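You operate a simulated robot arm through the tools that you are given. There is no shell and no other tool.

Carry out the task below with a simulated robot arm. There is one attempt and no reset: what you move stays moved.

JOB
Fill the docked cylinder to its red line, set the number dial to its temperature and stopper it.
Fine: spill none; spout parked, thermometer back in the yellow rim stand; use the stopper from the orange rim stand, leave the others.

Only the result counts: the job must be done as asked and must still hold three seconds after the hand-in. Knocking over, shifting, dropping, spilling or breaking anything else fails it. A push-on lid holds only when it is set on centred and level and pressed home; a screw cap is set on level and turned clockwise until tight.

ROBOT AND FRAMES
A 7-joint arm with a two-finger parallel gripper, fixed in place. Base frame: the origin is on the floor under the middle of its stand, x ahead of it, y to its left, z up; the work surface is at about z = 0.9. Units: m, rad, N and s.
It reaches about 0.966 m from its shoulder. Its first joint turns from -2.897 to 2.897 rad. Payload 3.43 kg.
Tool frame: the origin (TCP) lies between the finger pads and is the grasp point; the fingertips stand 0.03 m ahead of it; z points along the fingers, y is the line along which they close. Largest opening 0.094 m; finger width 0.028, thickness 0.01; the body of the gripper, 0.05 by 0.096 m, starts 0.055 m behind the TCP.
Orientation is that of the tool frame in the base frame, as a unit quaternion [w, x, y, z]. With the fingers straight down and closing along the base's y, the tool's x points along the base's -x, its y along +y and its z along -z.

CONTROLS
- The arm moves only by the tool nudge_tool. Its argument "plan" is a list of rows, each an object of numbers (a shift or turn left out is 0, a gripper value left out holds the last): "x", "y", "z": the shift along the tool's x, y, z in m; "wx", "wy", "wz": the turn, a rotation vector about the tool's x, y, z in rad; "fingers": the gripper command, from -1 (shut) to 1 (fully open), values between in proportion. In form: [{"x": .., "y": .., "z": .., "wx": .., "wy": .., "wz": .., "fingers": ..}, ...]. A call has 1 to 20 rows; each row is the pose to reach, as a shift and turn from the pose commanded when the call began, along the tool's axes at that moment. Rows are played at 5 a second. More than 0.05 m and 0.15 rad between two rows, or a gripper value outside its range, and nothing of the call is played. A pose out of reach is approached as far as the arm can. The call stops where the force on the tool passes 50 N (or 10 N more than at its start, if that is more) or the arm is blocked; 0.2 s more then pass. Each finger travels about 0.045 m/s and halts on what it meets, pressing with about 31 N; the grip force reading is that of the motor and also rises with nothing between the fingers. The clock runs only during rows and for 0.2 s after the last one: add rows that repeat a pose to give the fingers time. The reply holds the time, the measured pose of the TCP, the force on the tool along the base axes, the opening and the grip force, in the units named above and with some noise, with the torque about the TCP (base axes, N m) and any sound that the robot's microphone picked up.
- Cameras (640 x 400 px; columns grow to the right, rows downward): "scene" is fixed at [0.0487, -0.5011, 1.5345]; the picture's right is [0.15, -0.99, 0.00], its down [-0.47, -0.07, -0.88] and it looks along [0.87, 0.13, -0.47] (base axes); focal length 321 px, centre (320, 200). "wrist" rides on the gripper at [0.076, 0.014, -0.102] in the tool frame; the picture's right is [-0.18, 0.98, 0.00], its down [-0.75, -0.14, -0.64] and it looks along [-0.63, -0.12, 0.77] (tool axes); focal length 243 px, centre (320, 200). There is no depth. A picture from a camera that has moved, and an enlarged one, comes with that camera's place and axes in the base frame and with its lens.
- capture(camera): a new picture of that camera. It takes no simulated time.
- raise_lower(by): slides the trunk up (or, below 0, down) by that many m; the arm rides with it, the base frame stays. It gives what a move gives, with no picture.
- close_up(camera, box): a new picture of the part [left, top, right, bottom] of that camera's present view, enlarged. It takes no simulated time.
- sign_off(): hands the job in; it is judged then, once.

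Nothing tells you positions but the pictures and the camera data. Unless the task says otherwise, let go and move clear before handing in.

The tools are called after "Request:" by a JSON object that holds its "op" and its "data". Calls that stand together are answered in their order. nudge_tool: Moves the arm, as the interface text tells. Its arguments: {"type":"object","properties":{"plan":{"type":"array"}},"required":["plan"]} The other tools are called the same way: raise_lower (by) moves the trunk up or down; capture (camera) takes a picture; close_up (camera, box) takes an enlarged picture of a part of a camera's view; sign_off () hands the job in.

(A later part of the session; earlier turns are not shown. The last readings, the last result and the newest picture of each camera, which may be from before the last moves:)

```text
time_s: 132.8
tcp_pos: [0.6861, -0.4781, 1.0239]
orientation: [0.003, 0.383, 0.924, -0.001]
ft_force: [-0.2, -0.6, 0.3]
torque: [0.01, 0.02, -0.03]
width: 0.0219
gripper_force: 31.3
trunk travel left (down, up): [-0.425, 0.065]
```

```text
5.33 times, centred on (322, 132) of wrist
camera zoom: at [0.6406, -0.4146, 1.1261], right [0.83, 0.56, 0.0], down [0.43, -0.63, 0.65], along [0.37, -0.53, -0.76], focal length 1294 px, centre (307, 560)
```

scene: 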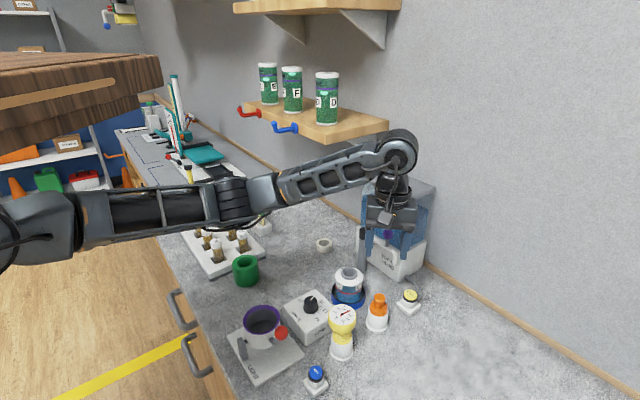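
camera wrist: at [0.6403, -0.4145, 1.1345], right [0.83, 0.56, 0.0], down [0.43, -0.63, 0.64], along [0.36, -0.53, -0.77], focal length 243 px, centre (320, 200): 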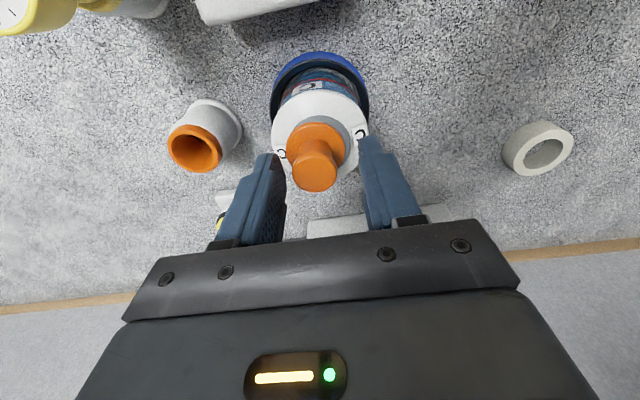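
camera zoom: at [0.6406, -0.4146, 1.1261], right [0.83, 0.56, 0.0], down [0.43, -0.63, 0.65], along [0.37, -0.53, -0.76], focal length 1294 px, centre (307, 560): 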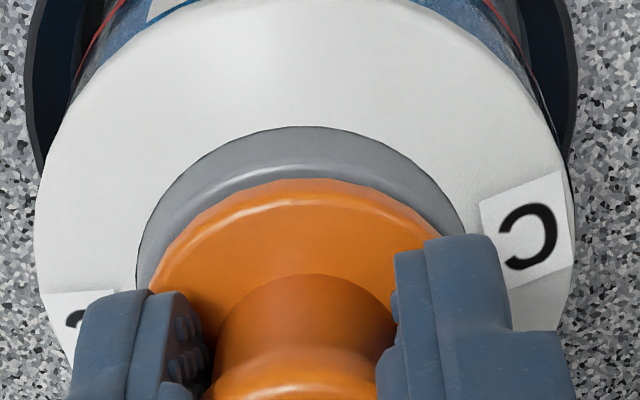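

Along the current closing axis it's centred, but the perpendicular direction is uncertain (maybe 2–3 mm towards -x). I'll rest it, release, turn the gripper 90° and centre it on the other axis too.

Request:
{"op": "nudge_tool", "data": {"plan": [{"z": 0.0015, "fingers": -0.7}, {"z": 0.003, "fingers": -0.7}, {"z": 0.003, "fingers": -0.34}, {"z": 0.003, "fingers": 0.0}, {"z": 0.003, "fingers": 0.1}, {"z": -0.03, "fingers": 0.1}, {"z": -0.07, "fingers": 0.1}, {"z": -0.11, "fingers": 0.1}, {"z": -0.11, "fingers": 0.1}]}}

Request:
{"op": "nudge_tool", "data": {"plan": [{"wz": -0.14, "fingers": 0.1}, {"wz": -0.28, "fingers": 0.1}, {"wz": -0.42, "fingers": 0.1}, {"wz": -0.56, "fingers": 0.1}, {"wz": -0.7, "fingers": 0.1}, {"wz": -0.84, "fingers": 0.1}, {"wz": -0.98, "fingers": 0.1}, {"wz": -1.12, "fingers": 0.1}, {"wz": -1.26, "fingers": 0.1}, {"wz": -1.4, "fingers": 0.1}, {"wz": -1.5, "fingers": 0.1}, {"wz": -1.571, "fingers": 0.1}, {"wz": -1.571, "fingers": 0.1}, {"wz": -1.571, "fingers": 0.1}]}}

Request:
{"op": "capture", "data": {"camera": "wrist"}}

Request:
{"op": "close_up", "data": {"camera": "wrist", "box": [270, 50, 370, 150]}}

Request:
{"op": "close_up", "data": {"camera": "scene", "box": [338, 260, 364, 284]}}

```text
time_s: 134.8
tcp_pos: [0.6845, -0.4827, 1.1345]
orientation: [0.001, 0.382, 0.924, -0.001]
ft_force: [-1.3, 0.2, -0.6]
torque: [0.03, 0.02, -0.01]
width: 0.0519
gripper_force: 0.0
trunk travel left (down, up): [-0.425, 0.065]
```

```text
time_s: 137.8
tcp_pos: [0.6857, -0.478, 1.1334]
orientation: [0.001, -0.382, 0.924, -0.002]
ft_force: [-0.9, 0.1, -0.1]
torque: [0.02, 0.02, 0.0]
width: 0.0517
gripper_force: 0.0
trunk travel left (down, up): [-0.425, 0.065]
```

```text
taken
camera wrist: at [0.6198, -0.522, 1.2365], right [-0.57, 0.82, 0.0], down [0.63, 0.44, 0.64], along [0.53, 0.36, -0.77], focal length 243 px, centre (320, 200)
```

wrist: 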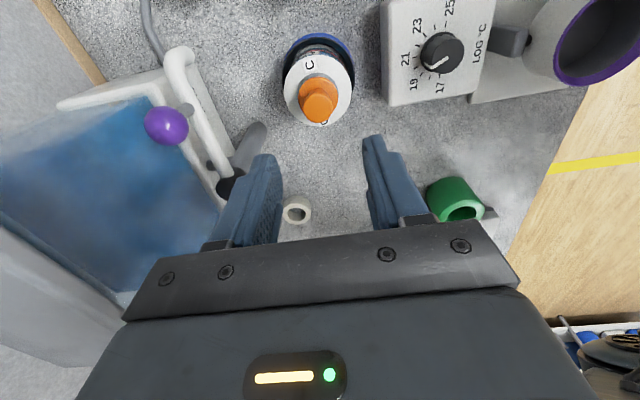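

```text
4.00 times, centred on (320, 100) of wrist
camera zoom: at [0.6198, -0.522, 1.2365], right [-0.57, 0.82, 0.0], down [0.63, 0.44, 0.64], along [0.53, 0.36, -0.77], focal length 970 px, centre (320, 600)
```

zoom: 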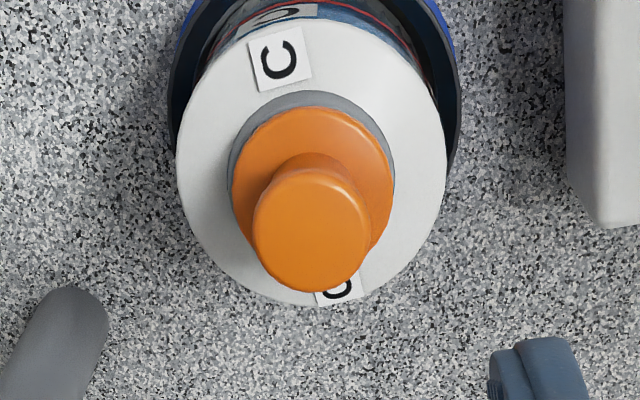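

```text
16.00 times, centred on (351, 272) of scene
camera zoom: at [0.0487, -0.5011, 1.5345], right [0.15, -0.99, 0.0], down [-0.47, -0.07, -0.88], along [0.87, 0.13, -0.47], focal length 5143 px, centre (-176, -952)
```

zoom: 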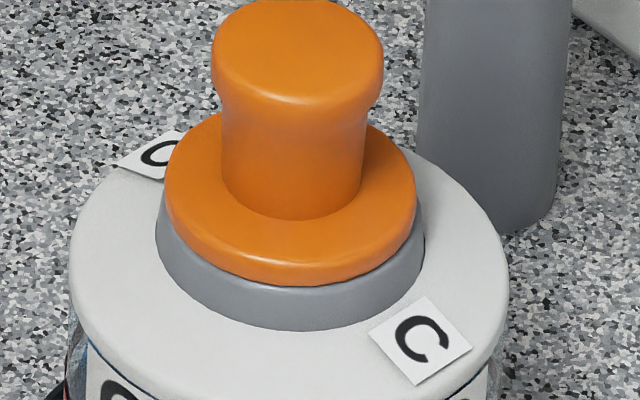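

From this side the collar is centred within 0.5 mm too, and level within about 1.5°. I'll close the fingers and press straight down on the centre of the stopper's top.

Request:
{"op": "nudge_tool", "data": {"plan": [{"x": 0.0022, "y": -0.0015, "z": 0.02, "fingers": -1}, {"x": 0.0022, "y": -0.0015, "z": 0.04, "fingers": -1}, {"x": 0.0022, "y": -0.0015, "z": 0.06, "fingers": -1}, {"x": 0.0022, "y": -0.0015, "z": 0.072, "fingers": -1}, {"x": 0.0022, "y": -0.0015, "z": 0.072, "fingers": -1}, {"x": 0.0022, "y": -0.0015, "z": 0.072, "fingers": -1}]}}

Request:
{"op": "capture", "data": {"camera": "wrist"}}

Request:
{"op": "close_up", "data": {"camera": "scene", "box": [325, 225, 375, 295]}}

```text
time_s: 139.2
tcp_pos: [0.684, -0.4815, 1.062]
orientation: [0.0, -0.382, 0.924, -0.002]
ft_force: [0.7, 0.1, -0.4]
torque: [-0.03, 0.02, 0.03]
width: 0.0001
gripper_force: 30.4
trunk travel left (down, up): [-0.425, 0.065]
```

```text
taken
camera wrist: at [0.6187, -0.5248, 1.1639], right [-0.56, 0.83, 0.0], down [0.63, 0.43, 0.64], along [0.53, 0.36, -0.77], focal length 243 px, centre (320, 200)
```

wrist: 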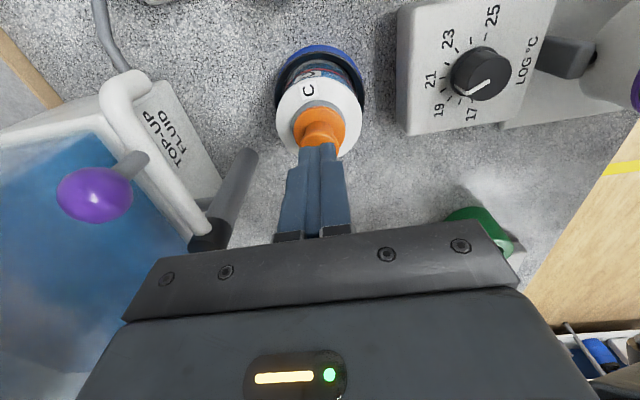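

```text
5.71 times, centred on (350, 260) of scene
camera zoom: at [0.0487, -0.5011, 1.5345], right [0.15, -0.99, 0.0], down [-0.47, -0.07, -0.88], along [0.87, 0.13, -0.47], focal length 1837 px, centre (149, -143)
```

zoom: 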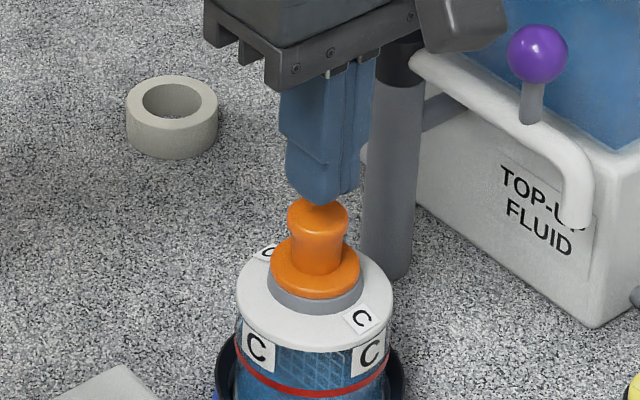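

Aligned over the knob. I'll lower to contact and press firmly.

Request:
{"op": "nudge_tool", "data": {"plan": [{"z": 0.005, "fingers": -1}, {"z": 0.009, "fingers": -1}, {"z": 0.011, "fingers": -1}, {"z": 0.012, "fingers": -1}, {"z": 0.013, "fingers": -1}, {"z": 0.014, "fingers": -1}, {"z": 0.015, "fingers": -1}, {"z": 0.016, "fingers": -1}, {"z": 0.017, "fingers": -1}]}}

Request:
{"op": "close_up", "data": {"camera": "scene", "box": [325, 235, 375, 295]}}

```text
time_s: 141.2
tcp_pos: [0.6836, -0.4819, 1.0484]
orientation: [0.002, -0.383, 0.924, -0.004]
ft_force: [2.9, 0.8, 24.9]
torque: [0.07, -0.11, -0.01]
width: 0.0
gripper_force: 31.5
trunk travel left (down, up): [-0.425, 0.065]
```

```text
6.67 times, centred on (350, 265) of scene
camera zoom: at [0.0487, -0.5011, 1.5345], right [0.15, -0.99, 0.0], down [-0.47, -0.07, -0.88], along [0.87, 0.13, -0.47], focal length 2143 px, centre (120, -233)
```

zoom: 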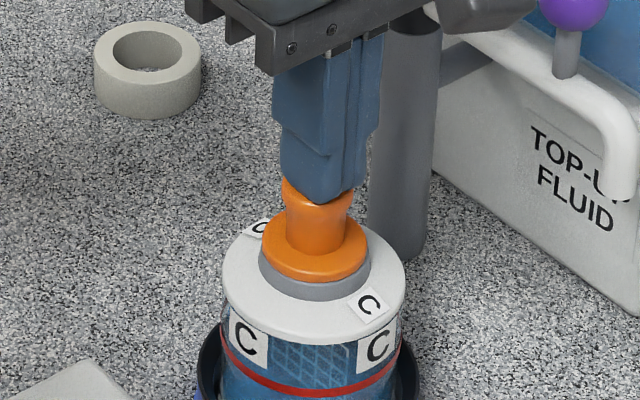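

At 25 N, I'll increase to just under the limit and hold.

Request:
{"op": "nudge_tool", "data": {"plan": [{"z": 0.001, "fingers": -1}, {"z": 0.0018, "fingers": -1}, {"z": 0.0018, "fingers": -1}, {"z": 0.0018, "fingers": -1}]}}

Request:
{"op": "close_up", "data": {"camera": "scene", "box": [338, 260, 364, 284]}}

```text
time_s: 141.9
tcp_pos: [0.6845, -0.4814, 1.0474]
orientation: [0.002, -0.382, 0.924, -0.008]
ft_force: [-1.7, 1.9, 18.4]
torque: [0.09, 0.04, -0.05]
width: 0.0
gripper_force: 30.9
trunk travel left (down, up): [-0.425, 0.065]
stopped in row 3: the force on the tool passed its limit at 52 N (the readings are from after the stop); the commanded pose is now the measured one
```

```text
16.00 times, centred on (351, 272) of scene
camera zoom: at [0.0487, -0.5011, 1.5345], right [0.15, -0.99, 0.0], down [-0.47, -0.07, -0.88], along [0.87, 0.13, -0.47], focal length 5143 px, centre (-176, -952)
```

zoom: 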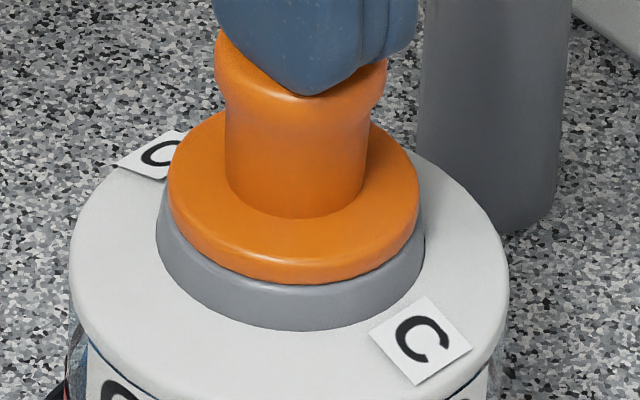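

Pressed to the limit; the collar looks flush and centred. I'll lift off and inspect the junction from the low side view again.

Request:
{"op": "nudge_tool", "data": {"plan": [{"z": -0.03, "fingers": -1}, {"z": -0.07, "fingers": -1}, {"z": -0.1, "fingers": -1}, {"z": -0.1, "fingers": -1}]}}

Request:
{"op": "nudge_tool", "data": {"plan": [{"x": 0.012, "y": 0.012, "wz": 0.1, "fingers": 0.5}, {"x": 0.024, "y": 0.025, "wz": 0.2, "fingers": 1}, {"x": 0.036, "y": 0.045, "wz": 0.3, "fingers": 1}, {"x": 0.04, "y": 0.07, "wz": 0.4, "fingers": 1}, {"x": 0.04, "y": 0.1, "wz": 0.5, "fingers": 1}, {"x": 0.035, "y": 0.13, "wz": 0.6, "fingers": 1}, {"x": 0.03, "y": 0.16, "wz": 0.7, "fingers": 1}, {"x": 0.025, "y": 0.19, "wz": 0.81, "fingers": 1}, {"x": 0.018, "y": 0.215, "wz": 0.93, "fingers": 1}, {"x": 0.015, "y": 0.23, "wz": 1.05, "fingers": 1}, {"x": 0.015, "y": 0.23, "wz": 1.17, "fingers": 1}, {"x": 0.015, "y": 0.23, "wz": 1.29, "fingers": 1}, {"x": 0.015, "y": 0.23, "wz": 1.41, "fingers": 1}, {"x": 0.015, "y": 0.23, "wz": 1.41, "fingers": 1}]}}

Request:
{"op": "capture", "data": {"camera": "scene"}}

```text
time_s: 142.9
tcp_pos: [0.6821, -0.4832, 1.1457]
orientation: [0.001, -0.382, 0.924, -0.004]
ft_force: [-0.8, -0.3, 0.2]
torque: [0.02, -0.02, 0.0]
width: 0.0
gripper_force: 31.3
trunk travel left (down, up): [-0.425, 0.065]
```

```text
time_s: 145.9
tcp_pos: [0.5107, -0.3291, 1.1428]
orientation: [0.004, 0.308, 0.951, -0.002]
ft_force: [0.3, 0.4, -0.3]
torque: [0.0, 0.01, -0.03]
width: 0.0938
gripper_force: 0.1
trunk travel left (down, up): [-0.425, 0.065]
```

```text
taken
```

scene: 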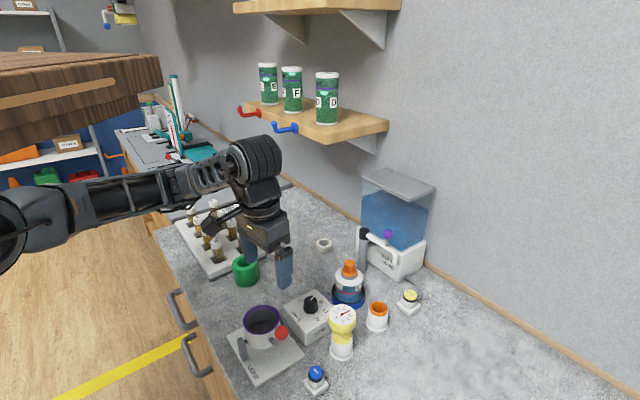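

Now I'll tilt and lower to the side viewpoint.

Request:
{"op": "nudge_tool", "data": {"plan": [{"wy": -0.11, "z": 0.015, "fingers": 1}, {"wy": -0.22, "z": 0.035, "fingers": 1}, {"wy": -0.33, "z": 0.055, "fingers": 1}, {"wy": -0.436, "z": 0.07, "fingers": 1}, {"wy": -0.5, "z": 0.075, "fingers": 1}, {"wy": -0.5, "z": 0.075, "fingers": 1}]}}

Request:
{"op": "capture", "data": {"camera": "wrist"}}

Request:
{"op": "close_up", "data": {"camera": "wrist", "box": [310, 170, 345, 205]}}

```text
time_s: 147.3
tcp_pos: [0.511, -0.329, 1.0687]
orientation: [0.239, 0.297, 0.921, -0.079]
ft_force: [0.2, 0.9, -0.3]
torque: [-0.02, -0.03, 0.01]
width: 0.0939
gripper_force: 0.0
trunk travel left (down, up): [-0.425, 0.065]
```

```text
taken
camera wrist: at [0.4234, -0.2496, 1.1202], right [0.71, 0.7, 0.09], down [0.2, -0.31, 0.93], along [0.68, -0.64, -0.36], focal length 243 px, centre (320, 200)
```

wrist: 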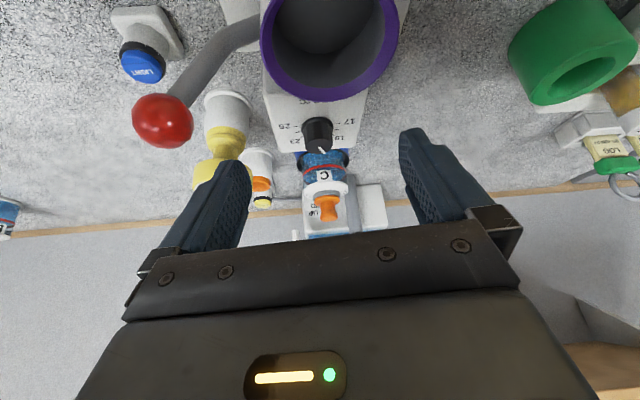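

```text
11.43 times, centred on (328, 188) of wrist
camera zoom: at [0.4234, -0.2496, 1.1202], right [0.71, 0.7, 0.09], down [0.2, -0.31, 0.93], along [0.68, -0.64, -0.36], focal length 2773 px, centre (234, 343)
```

zoom: 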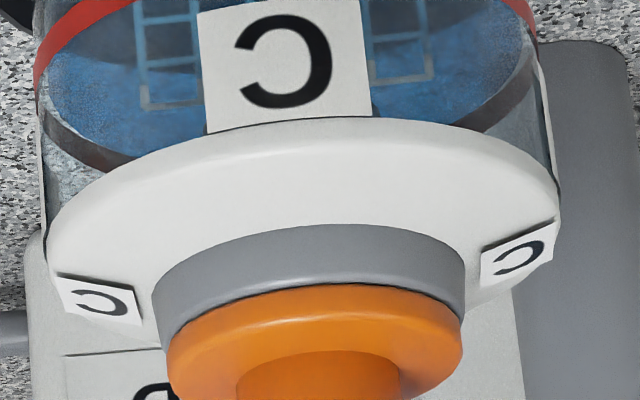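

Request:
{"op": "close_up", "data": {"camera": "wrist", "box": [316, 188, 342, 210]}}

Request:
{"op": "close_up", "data": {"camera": "wrist", "box": [305, 170, 352, 228]}}

Request:
{"op": "close_up", "data": {"camera": "wrist", "box": [305, 150, 350, 190]}}

```text
16.00 times, centred on (329, 199) of wrist
camera zoom: at [0.4234, -0.2496, 1.1202], right [0.71, 0.7, 0.09], down [0.2, -0.31, 0.93], along [0.68, -0.64, -0.36], focal length 3882 px, centre (176, 216)
```

zoom: 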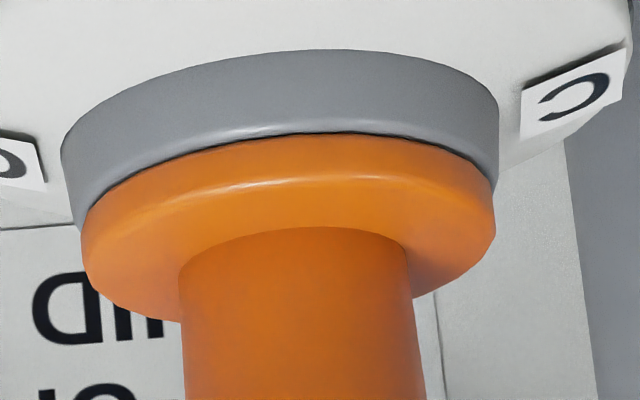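

```text
6.90 times, centred on (328, 199) of wrist
camera zoom: at [0.4234, -0.2496, 1.1202], right [0.71, 0.7, 0.09], down [0.2, -0.31, 0.93], along [0.68, -0.64, -0.36], focal length 1673 px, centre (261, 207)
```

zoom: 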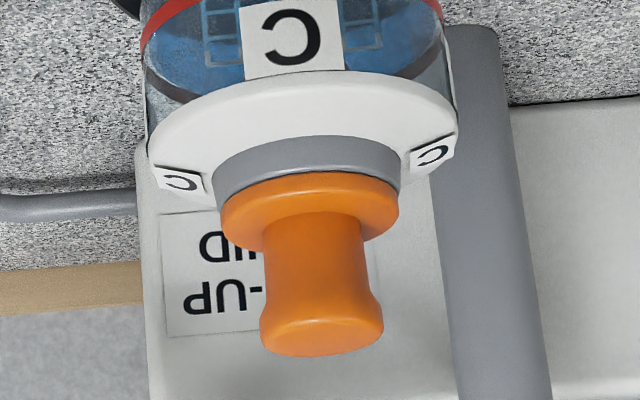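

```text
10.00 times, centred on (328, 170) of wrist
camera zoom: at [0.4234, -0.2496, 1.1202], right [0.71, 0.7, 0.09], down [0.2, -0.31, 0.93], along [0.68, -0.64, -0.36], focal length 2426 px, centre (245, 500)
```

zoom: 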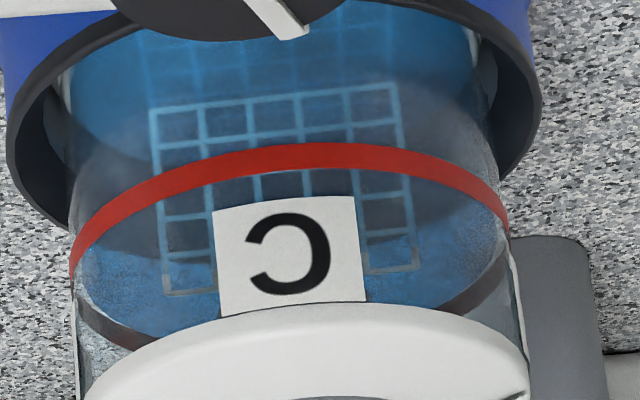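

The collar sits flush on the neck, centred within 1 mm and level within 2°. I'll return above it for one gentle grip test to see whether the stopper is now held.

Request:
{"op": "nudge_tool", "data": {"plan": [{"x": -0.008, "z": -0.015, "wy": 0.12, "fingers": 0.5}, {"x": -0.016, "z": -0.03, "wy": 0.24, "fingers": 0.1}, {"x": -0.024, "z": -0.045, "wy": 0.36, "fingers": 0.1}, {"x": -0.032, "z": -0.058, "wy": 0.48, "fingers": 0.1}, {"x": -0.032, "z": -0.058, "wy": 0.507, "wx": -0.004, "fingers": 0.1}, {"x": -0.032, "z": -0.058, "wy": 0.507, "wx": -0.004, "fingers": 0.1}]}}

Request:
{"op": "close_up", "data": {"camera": "wrist", "box": [270, 100, 370, 200]}}

```text
time_s: 148.7
tcp_pos: [0.511, -0.3291, 1.1344]
orientation: [0.001, 0.307, 0.952, 0.001]
ft_force: [-0.2, -0.8, -0.7]
torque: [0.01, -0.02, -0.04]
width: 0.0513
gripper_force: 0.1
trunk travel left (down, up): [-0.425, 0.065]
```

```text
4.00 times, centred on (320, 150) of wrist
camera zoom: at [0.4566, -0.2731, 1.237], right [0.72, 0.69, 0.0], down [0.53, -0.55, 0.64], along [0.44, -0.46, -0.77], focal length 970 px, centre (320, 400)
```

zoom: 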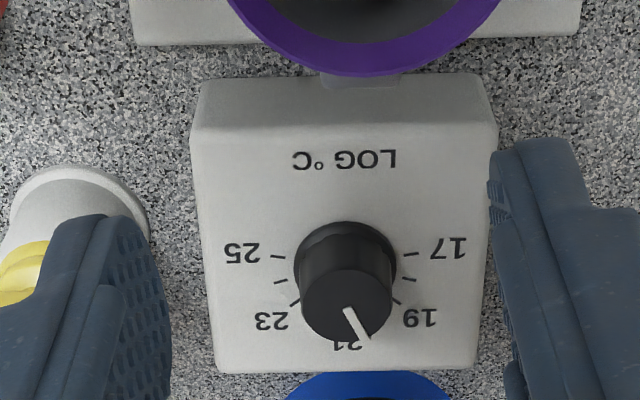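

Request:
{"op": "nudge_tool", "data": {"plan": [{"x": -0.0327, "y": -0.0027, "wz": 0.025, "fingers": 0.1}, {"x": -0.0653, "y": -0.0055, "wz": 0.05, "fingers": 0.1}, {"x": -0.098, "y": -0.0082, "wz": 0.08, "fingers": 0.1}, {"x": -0.1306, "y": -0.011, "wz": 0.11, "fingers": 0.1}, {"x": -0.1633, "y": -0.0137, "wz": 0.14, "fingers": 0.1}, {"x": -0.1959, "y": -0.0165, "wz": 0.16, "fingers": 0.1}, {"x": -0.2286, "y": -0.0192, "wz": 0.16, "fingers": 0.1}, {"x": -0.2286, "y": -0.0192, "wz": 0.16, "fingers": 0.1}, {"x": -0.2286, "y": -0.0192, "wz": 0.16, "fingers": 0.1}]}}

Request:
{"op": "close_up", "data": {"camera": "wrist", "box": [270, 50, 370, 150]}}

```text
time_s: 150.7
tcp_pos: [0.6851, -0.4767, 1.1348]
orientation: [0.0, 0.382, 0.924, 0.0]
ft_force: [0.9, 0.5, -0.8]
torque: [-0.01, -0.05, 0.01]
width: 0.0518
gripper_force: 0.0
trunk travel left (down, up): [-0.425, 0.065]
```

```text
4.00 times, centred on (320, 100) of wrist
camera zoom: at [0.6407, -0.4137, 1.2375], right [0.82, 0.57, 0.0], down [0.43, -0.63, 0.64], along [0.37, -0.53, -0.77], focal length 970 px, centre (320, 600)
```

zoom: 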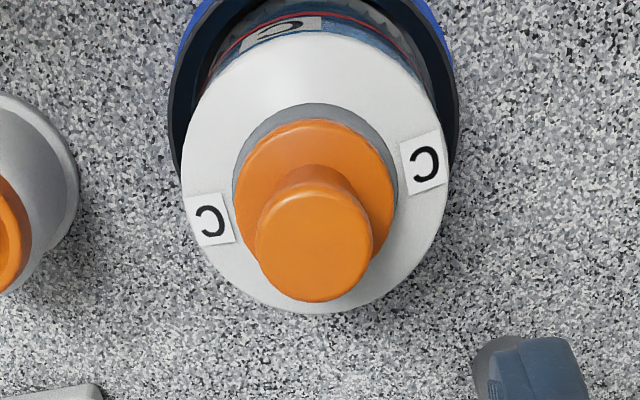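

Centring is now within 0.3 mm here. I'll descend, grip gently and pull up slightly to test.

Request:
{"op": "nudge_tool", "data": {"plan": [{"x": 0.001, "y": -0.0012, "z": 0.03, "fingers": 0.0}, {"x": 0.001, "y": -0.0012, "z": 0.06, "fingers": 0.0}, {"x": 0.001, "y": -0.0012, "z": 0.09, "fingers": 0.0}, {"x": 0.001, "y": -0.0012, "z": 0.108, "fingers": 0.0}, {"x": 0.001, "y": -0.0012, "z": 0.108, "fingers": 0.0}, {"x": 0.001, "y": -0.0012, "z": 0.108, "fingers": -0.3}, {"x": 0.001, "y": -0.0012, "z": 0.108, "fingers": -0.6}, {"x": 0.001, "y": -0.0012, "z": 0.108, "fingers": -0.6}]}}

Request:
{"op": "nudge_tool", "data": {"plan": [{"z": -0.0007, "fingers": -0.6}, {"z": -0.0007, "fingers": -0.6}]}}

Request:
{"op": "nudge_tool", "data": {"plan": [{"z": -0.0008, "fingers": -0.6}, {"z": -0.0008, "fingers": -0.6}]}}

Request:
{"op": "close_up", "data": {"camera": "scene", "box": [338, 260, 364, 284]}}

```text
time_s: 152.5
tcp_pos: [0.6858, -0.4776, 1.0263]
orientation: [0.002, 0.382, 0.924, -0.001]
ft_force: [0.4, -0.3, -0.8]
torque: [0.01, -0.04, -0.03]
width: 0.0212
gripper_force: 30.9
trunk travel left (down, up): [-0.425, 0.065]
```

```text
time_s: 153.1
tcp_pos: [0.6845, -0.4786, 1.028]
orientation: [0.001, 0.382, 0.924, 0.001]
ft_force: [-0.2, -0.4, -0.6]
torque: [-0.02, 0.02, -0.01]
width: 0.0214
gripper_force: 30.8
trunk travel left (down, up): [-0.425, 0.065]
```

```text
time_s: 153.7
tcp_pos: [0.6841, -0.4775, 1.0294]
orientation: [0.001, 0.382, 0.924, 0.001]
ft_force: [-0.3, 0.7, 0.8]
torque: [-0.03, 0.02, 0.01]
width: 0.0217
gripper_force: 30.5
trunk travel left (down, up): [-0.425, 0.065]
```

```text
16.00 times, centred on (351, 272) of scene
camera zoom: at [0.0487, -0.5011, 1.5345], right [0.15, -0.99, 0.0], down [-0.47, -0.07, -0.88], along [0.87, 0.13, -0.47], focal length 5143 px, centre (-176, -952)
```

zoom: 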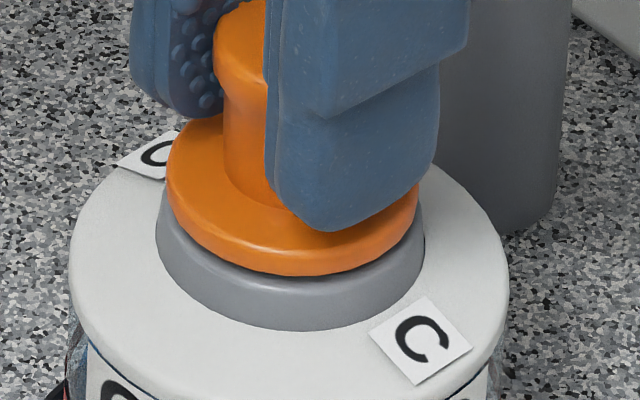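

It lifts freely without any catch, so the stopper simply seats with its collar on the rim. I'll set it back down, release, and press it home once more from directly above.

Request:
{"op": "nudge_tool", "data": {"plan": [{"z": 0.001, "fingers": -0.6}, {"z": 0.0017, "fingers": -0.6}, {"z": 0.0017, "fingers": -0.34}, {"z": 0.0017, "fingers": 0.0}, {"z": 0.0017, "fingers": 0.1}, {"z": -0.02, "fingers": 0.1}, {"z": -0.045, "fingers": 0.1}, {"z": -0.045, "fingers": -1}, {"z": -0.045, "fingers": -1}, {"z": -0.045, "fingers": -1}, {"z": -0.045, "fingers": -1}]}}

Request:
{"op": "capture", "data": {"camera": "wrist"}}

Request:
{"op": "close_up", "data": {"camera": "scene", "box": [325, 235, 375, 295]}}

```text
time_s: 156.1
tcp_pos: [0.6832, -0.4791, 1.0748]
orientation: [0.001, 0.382, 0.924, 0.001]
ft_force: [-0.9, 0.2, 0.1]
torque: [-0.03, -0.01, 0.02]
width: 0.0
gripper_force: 30.8
trunk travel left (down, up): [-0.425, 0.065]
```

```text
taken
camera wrist: at [0.6382, -0.4148, 1.1764], right [0.82, 0.57, 0.0], down [0.43, -0.63, 0.64], along [0.37, -0.53, -0.77], focal length 243 px, centre (320, 200)
```

wrist: 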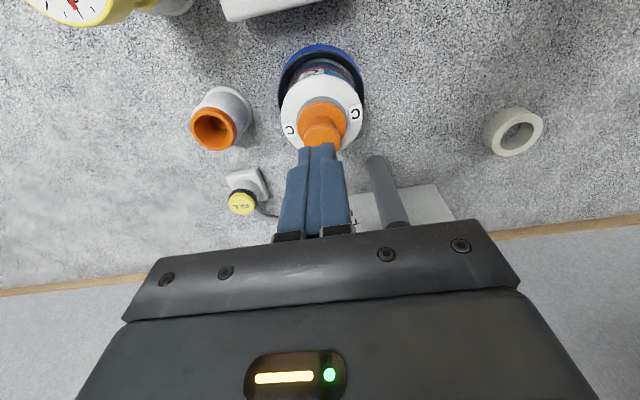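

```text
6.67 times, centred on (350, 265) of scene
camera zoom: at [0.0487, -0.5011, 1.5345], right [0.15, -0.99, 0.0], down [-0.47, -0.07, -0.88], along [0.87, 0.13, -0.47], focal length 2143 px, centre (120, -233)
```

zoom: 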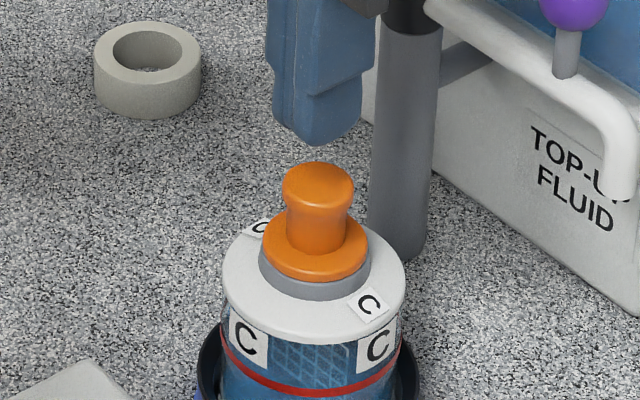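

Request:
{"op": "nudge_tool", "data": {"plan": [{"z": 0.01, "fingers": -1}, {"z": 0.019, "fingers": -1}, {"z": 0.023, "fingers": -1}, {"z": 0.025, "fingers": -1}, {"z": 0.0265, "fingers": -1}, {"z": 0.028, "fingers": -1}, {"z": 0.029, "fingers": -1}, {"z": 0.03, "fingers": -1}, {"z": 0.0305, "fingers": -1}]}}

Request:
{"op": "close_up", "data": {"camera": "scene", "box": [338, 260, 364, 284]}}

```text
time_s: 158.1
tcp_pos: [0.6848, -0.4791, 1.0478]
orientation: [0.004, 0.382, 0.924, -0.001]
ft_force: [0.6, 0.4, 45.6]
torque: [0.01, 0.0, -0.01]
width: 0.0
gripper_force: 30.8
trunk travel left (down, up): [-0.425, 0.065]
```

```text
16.00 times, centred on (351, 272) of scene
camera zoom: at [0.0487, -0.5011, 1.5345], right [0.15, -0.99, 0.0], down [-0.47, -0.07, -0.88], along [0.87, 0.13, -0.47], focal length 5143 px, centre (-176, -952)
```

zoom: 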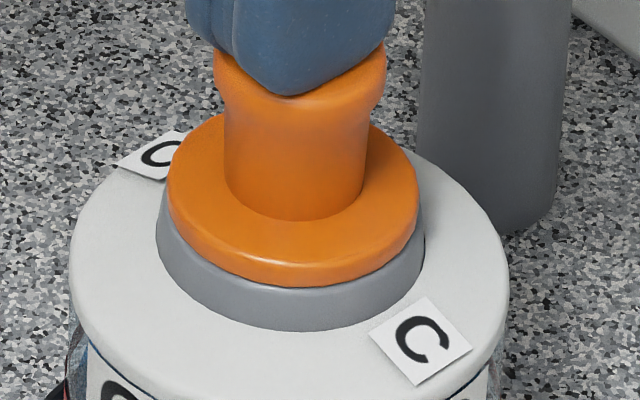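

Pressing at 46 N with near-zero torque. I'll add a little more, within the limit.

Request:
{"op": "nudge_tool", "data": {"plan": [{"z": 0.0006, "fingers": -1}, {"z": 0.0006, "fingers": -1}, {"z": 0.0006, "fingers": -1}]}}

Request:
{"op": "close_up", "data": {"camera": "scene", "box": [338, 260, 364, 284]}}

```text
time_s: 158.6
tcp_pos: [0.685, -0.4795, 1.0477]
orientation: [0.006, 0.382, 0.924, -0.002]
ft_force: [-0.3, 0.9, 19.8]
torque: [0.05, 0.13, -0.08]
width: 0.0
gripper_force: 31.7
trunk travel left (down, up): [-0.425, 0.065]
stopped in row 2: the force on the tool passed its limit at 57 N (the readings are from after the stop); the commanded pose is now the measured one
```

```text
16.00 times, centred on (351, 272) of scene
camera zoom: at [0.0487, -0.5011, 1.5345], right [0.15, -0.99, 0.0], down [-0.47, -0.07, -0.88], along [0.87, 0.13, -0.47], focal length 5143 px, centre (-176, -952)
```

zoom: 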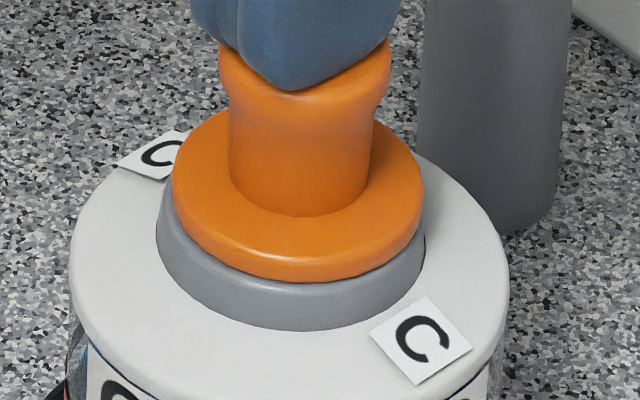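

That last push slid it about a millimetre. I'll lift off and check the centring again.

Request:
{"op": "nudge_tool", "data": {"plan": [{"z": -0.01, "fingers": -1}, {"z": -0.04, "fingers": -1}, {"z": -0.075, "fingers": 0.1}, {"z": -0.088, "fingers": 0.1}, {"z": -0.088, "fingers": 0.1}, {"z": -0.088, "fingers": 0.1}]}}

Request:
{"op": "close_up", "data": {"camera": "wrist", "box": [270, 50, 370, 150]}}

Request:
{"op": "close_up", "data": {"camera": "scene", "box": [338, 260, 364, 284]}}

```text
time_s: 160.0
tcp_pos: [0.6857, -0.4784, 1.1343]
orientation: [0.003, 0.382, 0.924, -0.001]
ft_force: [-0.5, 0.4, 0.2]
torque: [0.0, -0.02, -0.03]
width: 0.0518
gripper_force: 0.0
trunk travel left (down, up): [-0.425, 0.065]
```

```text
4.00 times, centred on (320, 100) of wrist
camera zoom: at [0.6398, -0.4142, 1.2365], right [0.82, 0.57, 0.0], down [0.43, -0.63, 0.65], along [0.37, -0.53, -0.76], focal length 970 px, centre (320, 600)
```

zoom: 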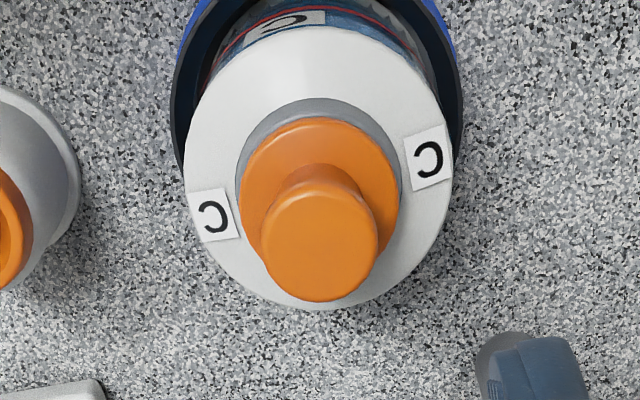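

```text
16.00 times, centred on (351, 272) of scene
camera zoom: at [0.0487, -0.5011, 1.5345], right [0.15, -0.99, 0.0], down [-0.47, -0.07, -0.88], along [0.87, 0.13, -0.47], focal length 5143 px, centre (-176, -952)
```

zoom: 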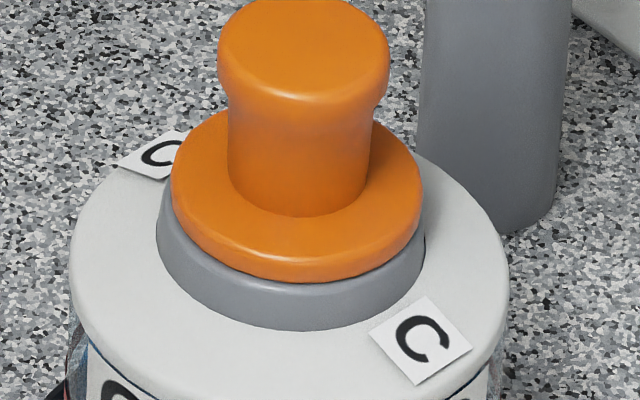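

It's about 1.4 mm off along one diagonal. I'll re-grip, lift 2 mm, shift it to centre, lower and release.

Request:
{"op": "nudge_tool", "data": {"plan": [{"x": 0.0016, "y": -0.0004, "z": 0.03, "fingers": 0.0}, {"x": 0.0016, "y": -0.0004, "z": 0.06, "fingers": 0.0}, {"x": 0.0016, "y": -0.0004, "z": 0.09, "fingers": 0.0}, {"x": 0.0016, "y": -0.0004, "z": 0.107, "fingers": 0.0}, {"x": 0.0016, "y": -0.0004, "z": 0.107, "fingers": 0.0}, {"x": 0.0016, "y": -0.0004, "z": 0.107, "fingers": -0.3}, {"x": 0.0016, "y": -0.0004, "z": 0.107, "fingers": -0.6}, {"x": 0.0016, "y": -0.0004, "z": 0.107, "fingers": -0.6}]}}

Request:
{"op": "nudge_tool", "data": {"plan": [{"z": -0.001, "fingers": -0.6}, {"z": -0.002, "fingers": -0.6}, {"x": 0.0014, "z": -0.002, "fingers": -0.6}, {"x": 0.0014, "z": -0.002, "fingers": -0.6}, {"x": 0.0014, "z": -0.001, "fingers": -0.6}, {"x": 0.0014, "z": 0.0, "fingers": -0.6}, {"x": 0.0014, "z": 0.0005, "fingers": -0.6}]}}

Request:
{"op": "close_up", "data": {"camera": "scene", "box": [338, 260, 364, 284]}}

```text
time_s: 161.8
tcp_pos: [0.6837, -0.4789, 1.0281]
orientation: [0.004, 0.382, 0.924, -0.001]
ft_force: [-0.4, 0.5, 0.8]
torque: [0.02, 0.0, -0.02]
width: 0.0212
gripper_force: 31.0
trunk travel left (down, up): [-0.425, 0.065]
```

```text
time_s: 163.4
tcp_pos: [0.6826, -0.4771, 1.0282]
orientation: [0.005, 0.382, 0.924, -0.002]
ft_force: [-0.4, -0.2, 8.6]
torque: [0.09, 0.1, -0.04]
width: 0.0211
gripper_force: 30.8
trunk travel left (down, up): [-0.425, 0.065]
```

```text
16.00 times, centred on (351, 272) of scene
camera zoom: at [0.0487, -0.5011, 1.5345], right [0.15, -0.99, 0.0], down [-0.47, -0.07, -0.88], along [0.87, 0.13, -0.47], focal length 5143 px, centre (-176, -952)
```

zoom: 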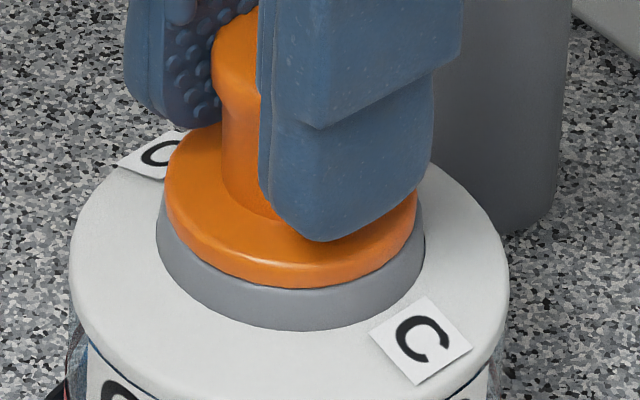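

Centred laterally again. I'll release, lift off and verify from above.

Request:
{"op": "nudge_tool", "data": {"plan": [{"z": -0.0005, "fingers": -0.34}, {"z": -0.0005, "fingers": 0.0}, {"z": -0.0005, "fingers": 0.1}, {"z": -0.0005, "fingers": 0.1}, {"z": -0.03, "fingers": 0.1}, {"z": -0.07, "fingers": 0.1}, {"z": -0.107, "fingers": 0.1}, {"z": -0.107, "fingers": 0.1}]}}

Request:
{"op": "close_up", "data": {"camera": "wrist", "box": [270, 50, 370, 150]}}

Request:
{"op": "close_up", "data": {"camera": "scene", "box": [338, 260, 364, 284]}}

```text
time_s: 165.2
tcp_pos: [0.6818, -0.4765, 1.1338]
orientation: [0.004, 0.381, 0.924, -0.001]
ft_force: [0.1, 0.5, -0.2]
torque: [-0.04, 0.02, 0.02]
width: 0.0516
gripper_force: 0.1
trunk travel left (down, up): [-0.425, 0.065]
```

```text
4.00 times, centred on (320, 100) of wrist
camera zoom: at [0.6372, -0.412, 1.2348], right [0.82, 0.57, 0.0], down [0.43, -0.63, 0.65], along [0.37, -0.53, -0.76], focal length 970 px, centre (320, 600)
```

zoom: 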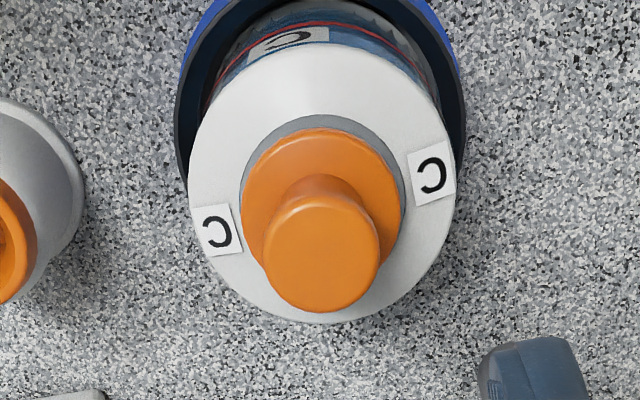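

```text
16.00 times, centred on (351, 272) of scene
camera zoom: at [0.0487, -0.5011, 1.5345], right [0.15, -0.99, 0.0], down [-0.47, -0.07, -0.88], along [0.87, 0.13, -0.47], focal length 5143 px, centre (-176, -952)
```

zoom: 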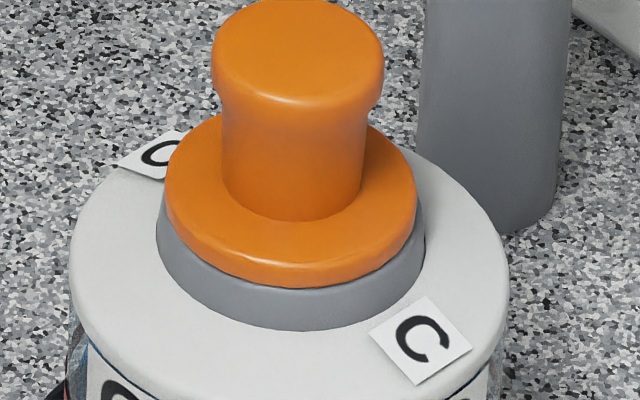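

Centred within about 0.4 mm in both directions. One last gentle press from above: I'll correct the small tool tilt, close the fingers and approach.

Request:
{"op": "nudge_tool", "data": {"plan": [{"x": -0.001, "y": -0.0003, "z": 0.0, "wy": 0.008, "fingers": -1}, {"x": -0.001, "y": -0.0003, "z": 0.02, "wy": 0.008, "fingers": -1}, {"x": -0.001, "y": -0.0003, "z": 0.045, "wy": 0.008, "fingers": -1}, {"x": -0.001, "y": -0.0003, "z": 0.065, "wy": 0.008, "fingers": -1}, {"x": -0.001, "y": -0.0003, "z": 0.075, "wy": 0.008, "fingers": -1}, {"x": -0.001, "y": -0.0003, "z": 0.075, "wy": 0.008, "fingers": -1}]}}

Request:
{"op": "close_up", "data": {"camera": "scene", "box": [325, 235, 375, 295]}}

```text
time_s: 166.6
tcp_pos: [0.6848, -0.4788, 1.0579]
orientation: [0.0, 0.382, 0.924, 0.0]
ft_force: [0.0, 0.2, -0.1]
torque: [-0.04, -0.02, 0.01]
width: 0.0
gripper_force: 30.8
trunk travel left (down, up): [-0.425, 0.065]
```

```text
6.67 times, centred on (350, 265) of scene
camera zoom: at [0.0487, -0.5011, 1.5345], right [0.15, -0.99, 0.0], down [-0.47, -0.07, -0.88], along [0.87, 0.13, -0.47], focal length 2143 px, centre (120, -233)
```

zoom: 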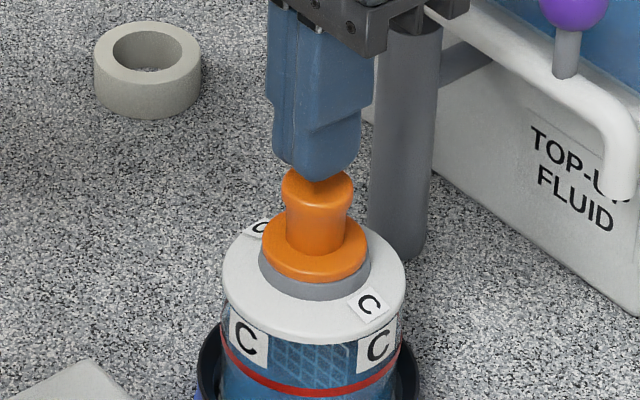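

Request:
{"op": "nudge_tool", "data": {"plan": [{"z": 0.004, "fingers": -1}, {"z": 0.007, "fingers": -1}, {"z": 0.008, "fingers": -1}, {"z": 0.009, "fingers": -1}, {"z": 0.0098, "fingers": -1}, {"z": 0.0106, "fingers": -1}, {"z": 0.0112, "fingers": -1}, {"z": 0.0112, "fingers": -1}]}}

Request:
{"op": "close_up", "data": {"camera": "scene", "box": [338, 260, 364, 284]}}

```text
time_s: 168.4
tcp_pos: [0.6839, -0.4777, 1.0482]
orientation: [0.0, 0.381, 0.924, 0.0]
ft_force: [-3.3, 0.0, 12.7]
torque: [-0.03, 0.07, -0.05]
width: 0.0
gripper_force: 30.3
trunk travel left (down, up): [-0.425, 0.065]
```

```text
16.00 times, centred on (351, 272) of scene
camera zoom: at [0.0487, -0.5011, 1.5345], right [0.15, -0.99, 0.0], down [-0.47, -0.07, -0.88], along [0.87, 0.13, -0.47], focal length 5143 px, centre (-176, -952)
```

zoom: 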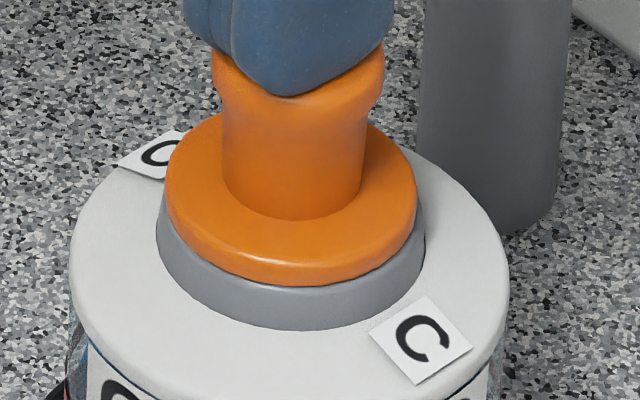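

Request:
{"op": "nudge_tool", "data": {"plan": [{"z": 0.0008, "fingers": -1}, {"z": 0.0015, "fingers": -1}, {"z": 0.0015, "fingers": -1}, {"z": 0.0015, "fingers": -1}, {"z": 0.0015, "fingers": -1}]}}

Request:
{"op": "close_up", "data": {"camera": "scene", "box": [338, 260, 364, 284]}}

```text
time_s: 169.6
tcp_pos: [0.683, -0.4787, 1.0471]
orientation: [0.001, 0.382, 0.924, -0.001]
ft_force: [0.5, -2.8, 37.0]
torque: [-0.14, -0.09, -0.02]
width: 0.0001
gripper_force: 30.9
trunk travel left (down, up): [-0.425, 0.065]
```

```text
16.00 times, centred on (351, 272) of scene
camera zoom: at [0.0487, -0.5011, 1.5345], right [0.15, -0.99, 0.0], down [-0.47, -0.07, -0.88], along [0.87, 0.13, -0.47], focal length 5143 px, centre (-176, -952)
```

zoom: 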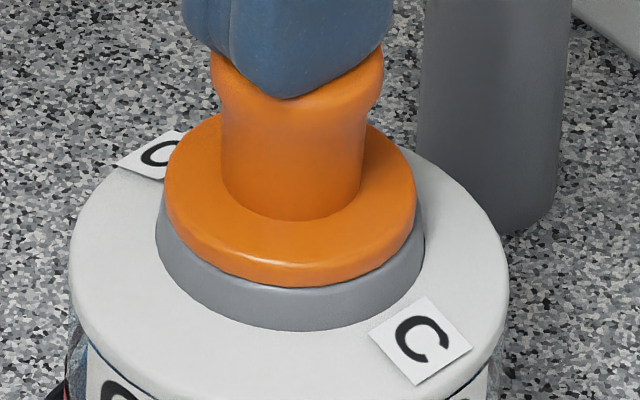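

A clean 37 N press with no sliding. I'll lift straight off and retreat to a clear position, then do a full check.

Request:
{"op": "nudge_tool", "data": {"plan": [{"z": -0.003, "fingers": -1}, {"z": -0.03, "fingers": -1}, {"z": -0.07, "fingers": -1}, {"z": -0.11, "fingers": -1}, {"z": -0.15, "fingers": -1}, {"z": -0.15, "fingers": -1}]}}

Request:
{"op": "nudge_tool", "data": {"plan": [{"x": 0.03, "y": 0.0, "z": -0.02, "wz": -0.12, "fingers": -1}, {"x": 0.06, "y": -0.01, "z": -0.04, "wz": -0.24, "fingers": 0}, {"x": 0.09, "y": -0.02, "z": -0.05, "wz": -0.36, "fingers": 1}, {"x": 0.12, "y": -0.03, "z": -0.05, "wz": -0.48, "fingers": 1}, {"x": 0.15, "y": -0.04, "z": -0.05, "wz": -0.6, "fingers": 1}, {"x": 0.18, "y": -0.05, "z": -0.05, "wz": -0.72, "fingers": 1}, {"x": 0.21, "y": -0.06, "z": -0.05, "wz": -0.785, "fingers": 1}, {"x": 0.24, "y": -0.06, "z": -0.05, "wz": -0.785, "fingers": 1}, {"x": 0.24, "y": -0.06, "z": -0.05, "wz": -0.785, "fingers": 1}]}}

Request:
{"op": "capture", "data": {"camera": "scene"}}

Request:
{"op": "capture", "data": {"camera": "wrist"}}

Request:
{"op": "close_up", "data": {"camera": "scene", "box": [260, 225, 430, 375]}}

Request:
{"op": "close_up", "data": {"camera": "scene", "box": [338, 260, 364, 284]}}

```text
time_s: 171.0
tcp_pos: [0.6836, -0.4795, 1.1943]
orientation: [0.0, 0.381, 0.924, 0.0]
ft_force: [1.0, -0.7, -0.6]
torque: [-0.03, 0.03, -0.04]
width: 0.0
gripper_force: 30.9
trunk travel left (down, up): [-0.425, 0.065]
```

```text
time_s: 173.0
tcp_pos: [0.4684, -0.3521, 1.2455]
orientation: [0.0, -0.001, 1.0, 0.0]
ft_force: [0.1, 0.1, 0.0]
torque: [0.0, -0.02, -0.01]
width: 0.0943
gripper_force: 0.1
trunk travel left (down, up): [-0.425, 0.065]
```

```text
taken
```

scene: 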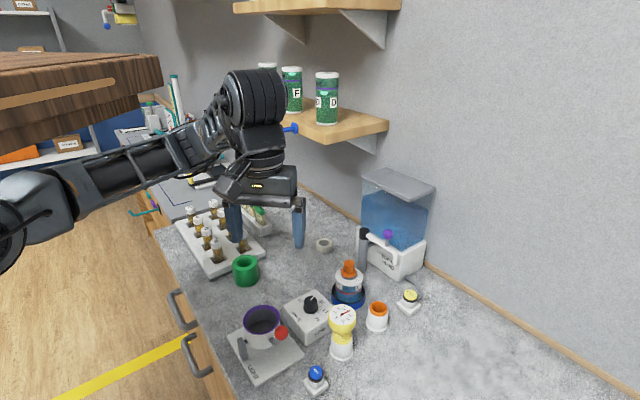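

```text
taken
camera wrist: at [0.3914, -0.3374, 1.3485], right [0.18, 0.98, 0.0], down [0.75, -0.14, 0.64], along [0.63, -0.12, -0.77], focal length 243 px, centre (320, 200)
```

wrist: 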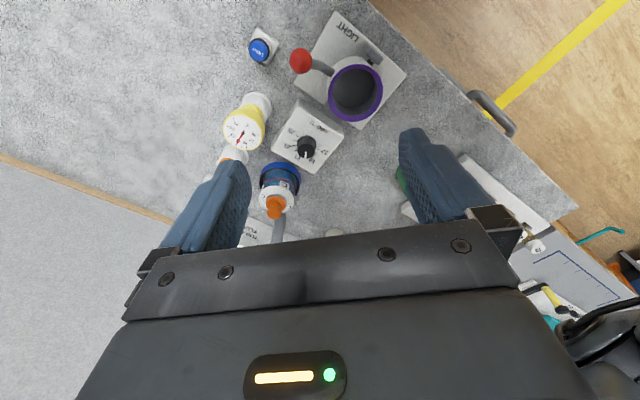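

```text
2.67 times, centred on (345, 300) of scene
camera zoom: at [0.0487, -0.5011, 1.5345], right [0.15, -0.99, 0.0], down [-0.47, -0.07, -0.88], along [0.87, 0.13, -0.47], focal length 857 px, centre (253, -67)
```

zoom: 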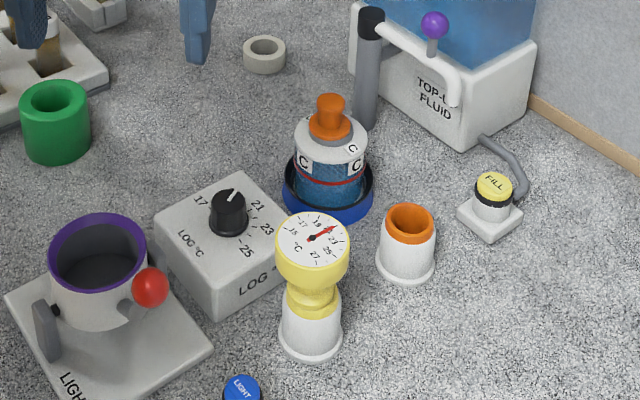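

```text
16.00 times, centred on (351, 272) of scene
camera zoom: at [0.0487, -0.5011, 1.5345], right [0.15, -0.99, 0.0], down [-0.47, -0.07, -0.88], along [0.87, 0.13, -0.47], focal length 5143 px, centre (-176, -952)
```

zoom: 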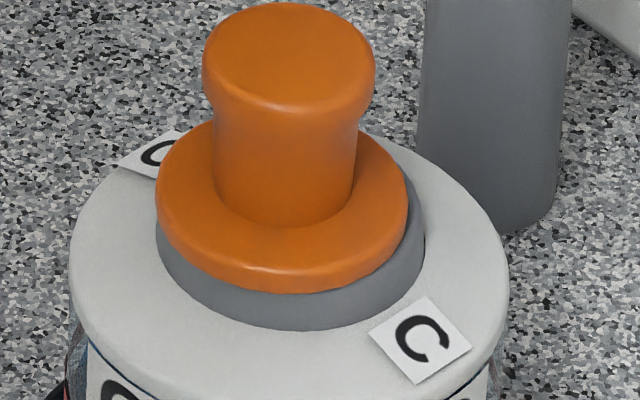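

The lift-off dragged the loosely fitting stopper about 2 mm off-centre. I'll finish with a grip-centre-release, which left it well centred before, and no further top press.

Request:
{"op": "nudge_tool", "data": {"plan": [{"x": -0.031, "y": -0.0181, "z": 0.01, "wz": 0.112, "fingers": 0.5}, {"x": -0.062, "y": -0.0362, "z": 0.02, "wz": 0.224, "fingers": 0.1}, {"x": -0.0929, "y": -0.0543, "z": 0.035, "wz": 0.336, "fingers": 0.1}, {"x": -0.1239, "y": -0.0725, "z": 0.05, "wz": 0.448, "fingers": 0.1}, {"x": -0.1549, "y": -0.0906, "z": 0.065, "wz": 0.56, "fingers": 0.1}, {"x": -0.1858, "y": -0.1087, "z": 0.08, "wz": 0.672, "fingers": 0.1}, {"x": -0.2168, "y": -0.1268, "z": 0.095, "wz": 0.785, "fingers": 0.1}, {"x": -0.2168, "y": -0.1268, "z": 0.1115, "wz": 0.785, "fingers": 0.1}, {"x": -0.2168, "y": -0.1268, "z": 0.1115, "wz": 0.785, "fingers": 0.1}, {"x": -0.2168, "y": -0.1268, "z": 0.1115, "wz": 0.785, "fingers": 0.1}]}}

Request:
{"op": "close_up", "data": {"camera": "wrist", "box": [270, 50, 370, 150]}}

Request:
{"op": "capture", "data": {"camera": "wrist"}}

```text
time_s: 175.2
tcp_pos: [0.688, -0.4789, 1.1343]
orientation: [0.0, 0.381, 0.924, 0.001]
ft_force: [0.6, 0.2, 0.1]
torque: [-0.02, 0.0, 0.01]
width: 0.0516
gripper_force: 0.1
trunk travel left (down, up): [-0.425, 0.065]
```

```text
4.00 times, centred on (320, 100) of wrist
camera zoom: at [0.6426, -0.4151, 1.2353], right [0.82, 0.57, 0.0], down [0.43, -0.63, 0.64], along [0.36, -0.53, -0.77], focal length 970 px, centre (320, 600)
```

zoom: 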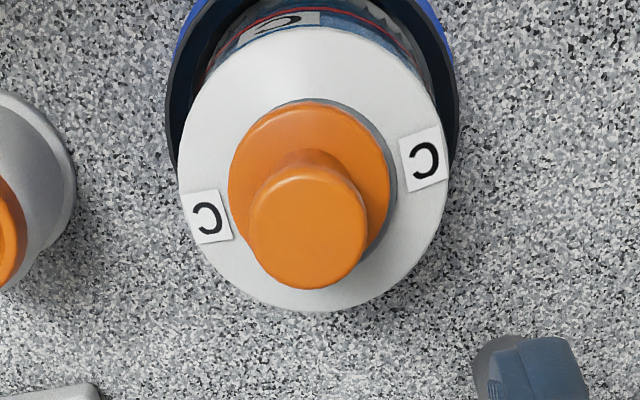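

```text
taken
camera wrist: at [0.6426, -0.4151, 1.2353], right [0.82, 0.57, 0.0], down [0.43, -0.63, 0.64], along [0.36, -0.53, -0.77], focal length 243 px, centre (320, 200)
```

wrist: 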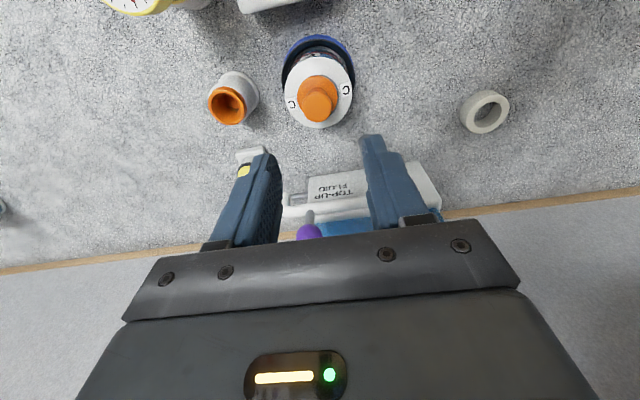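

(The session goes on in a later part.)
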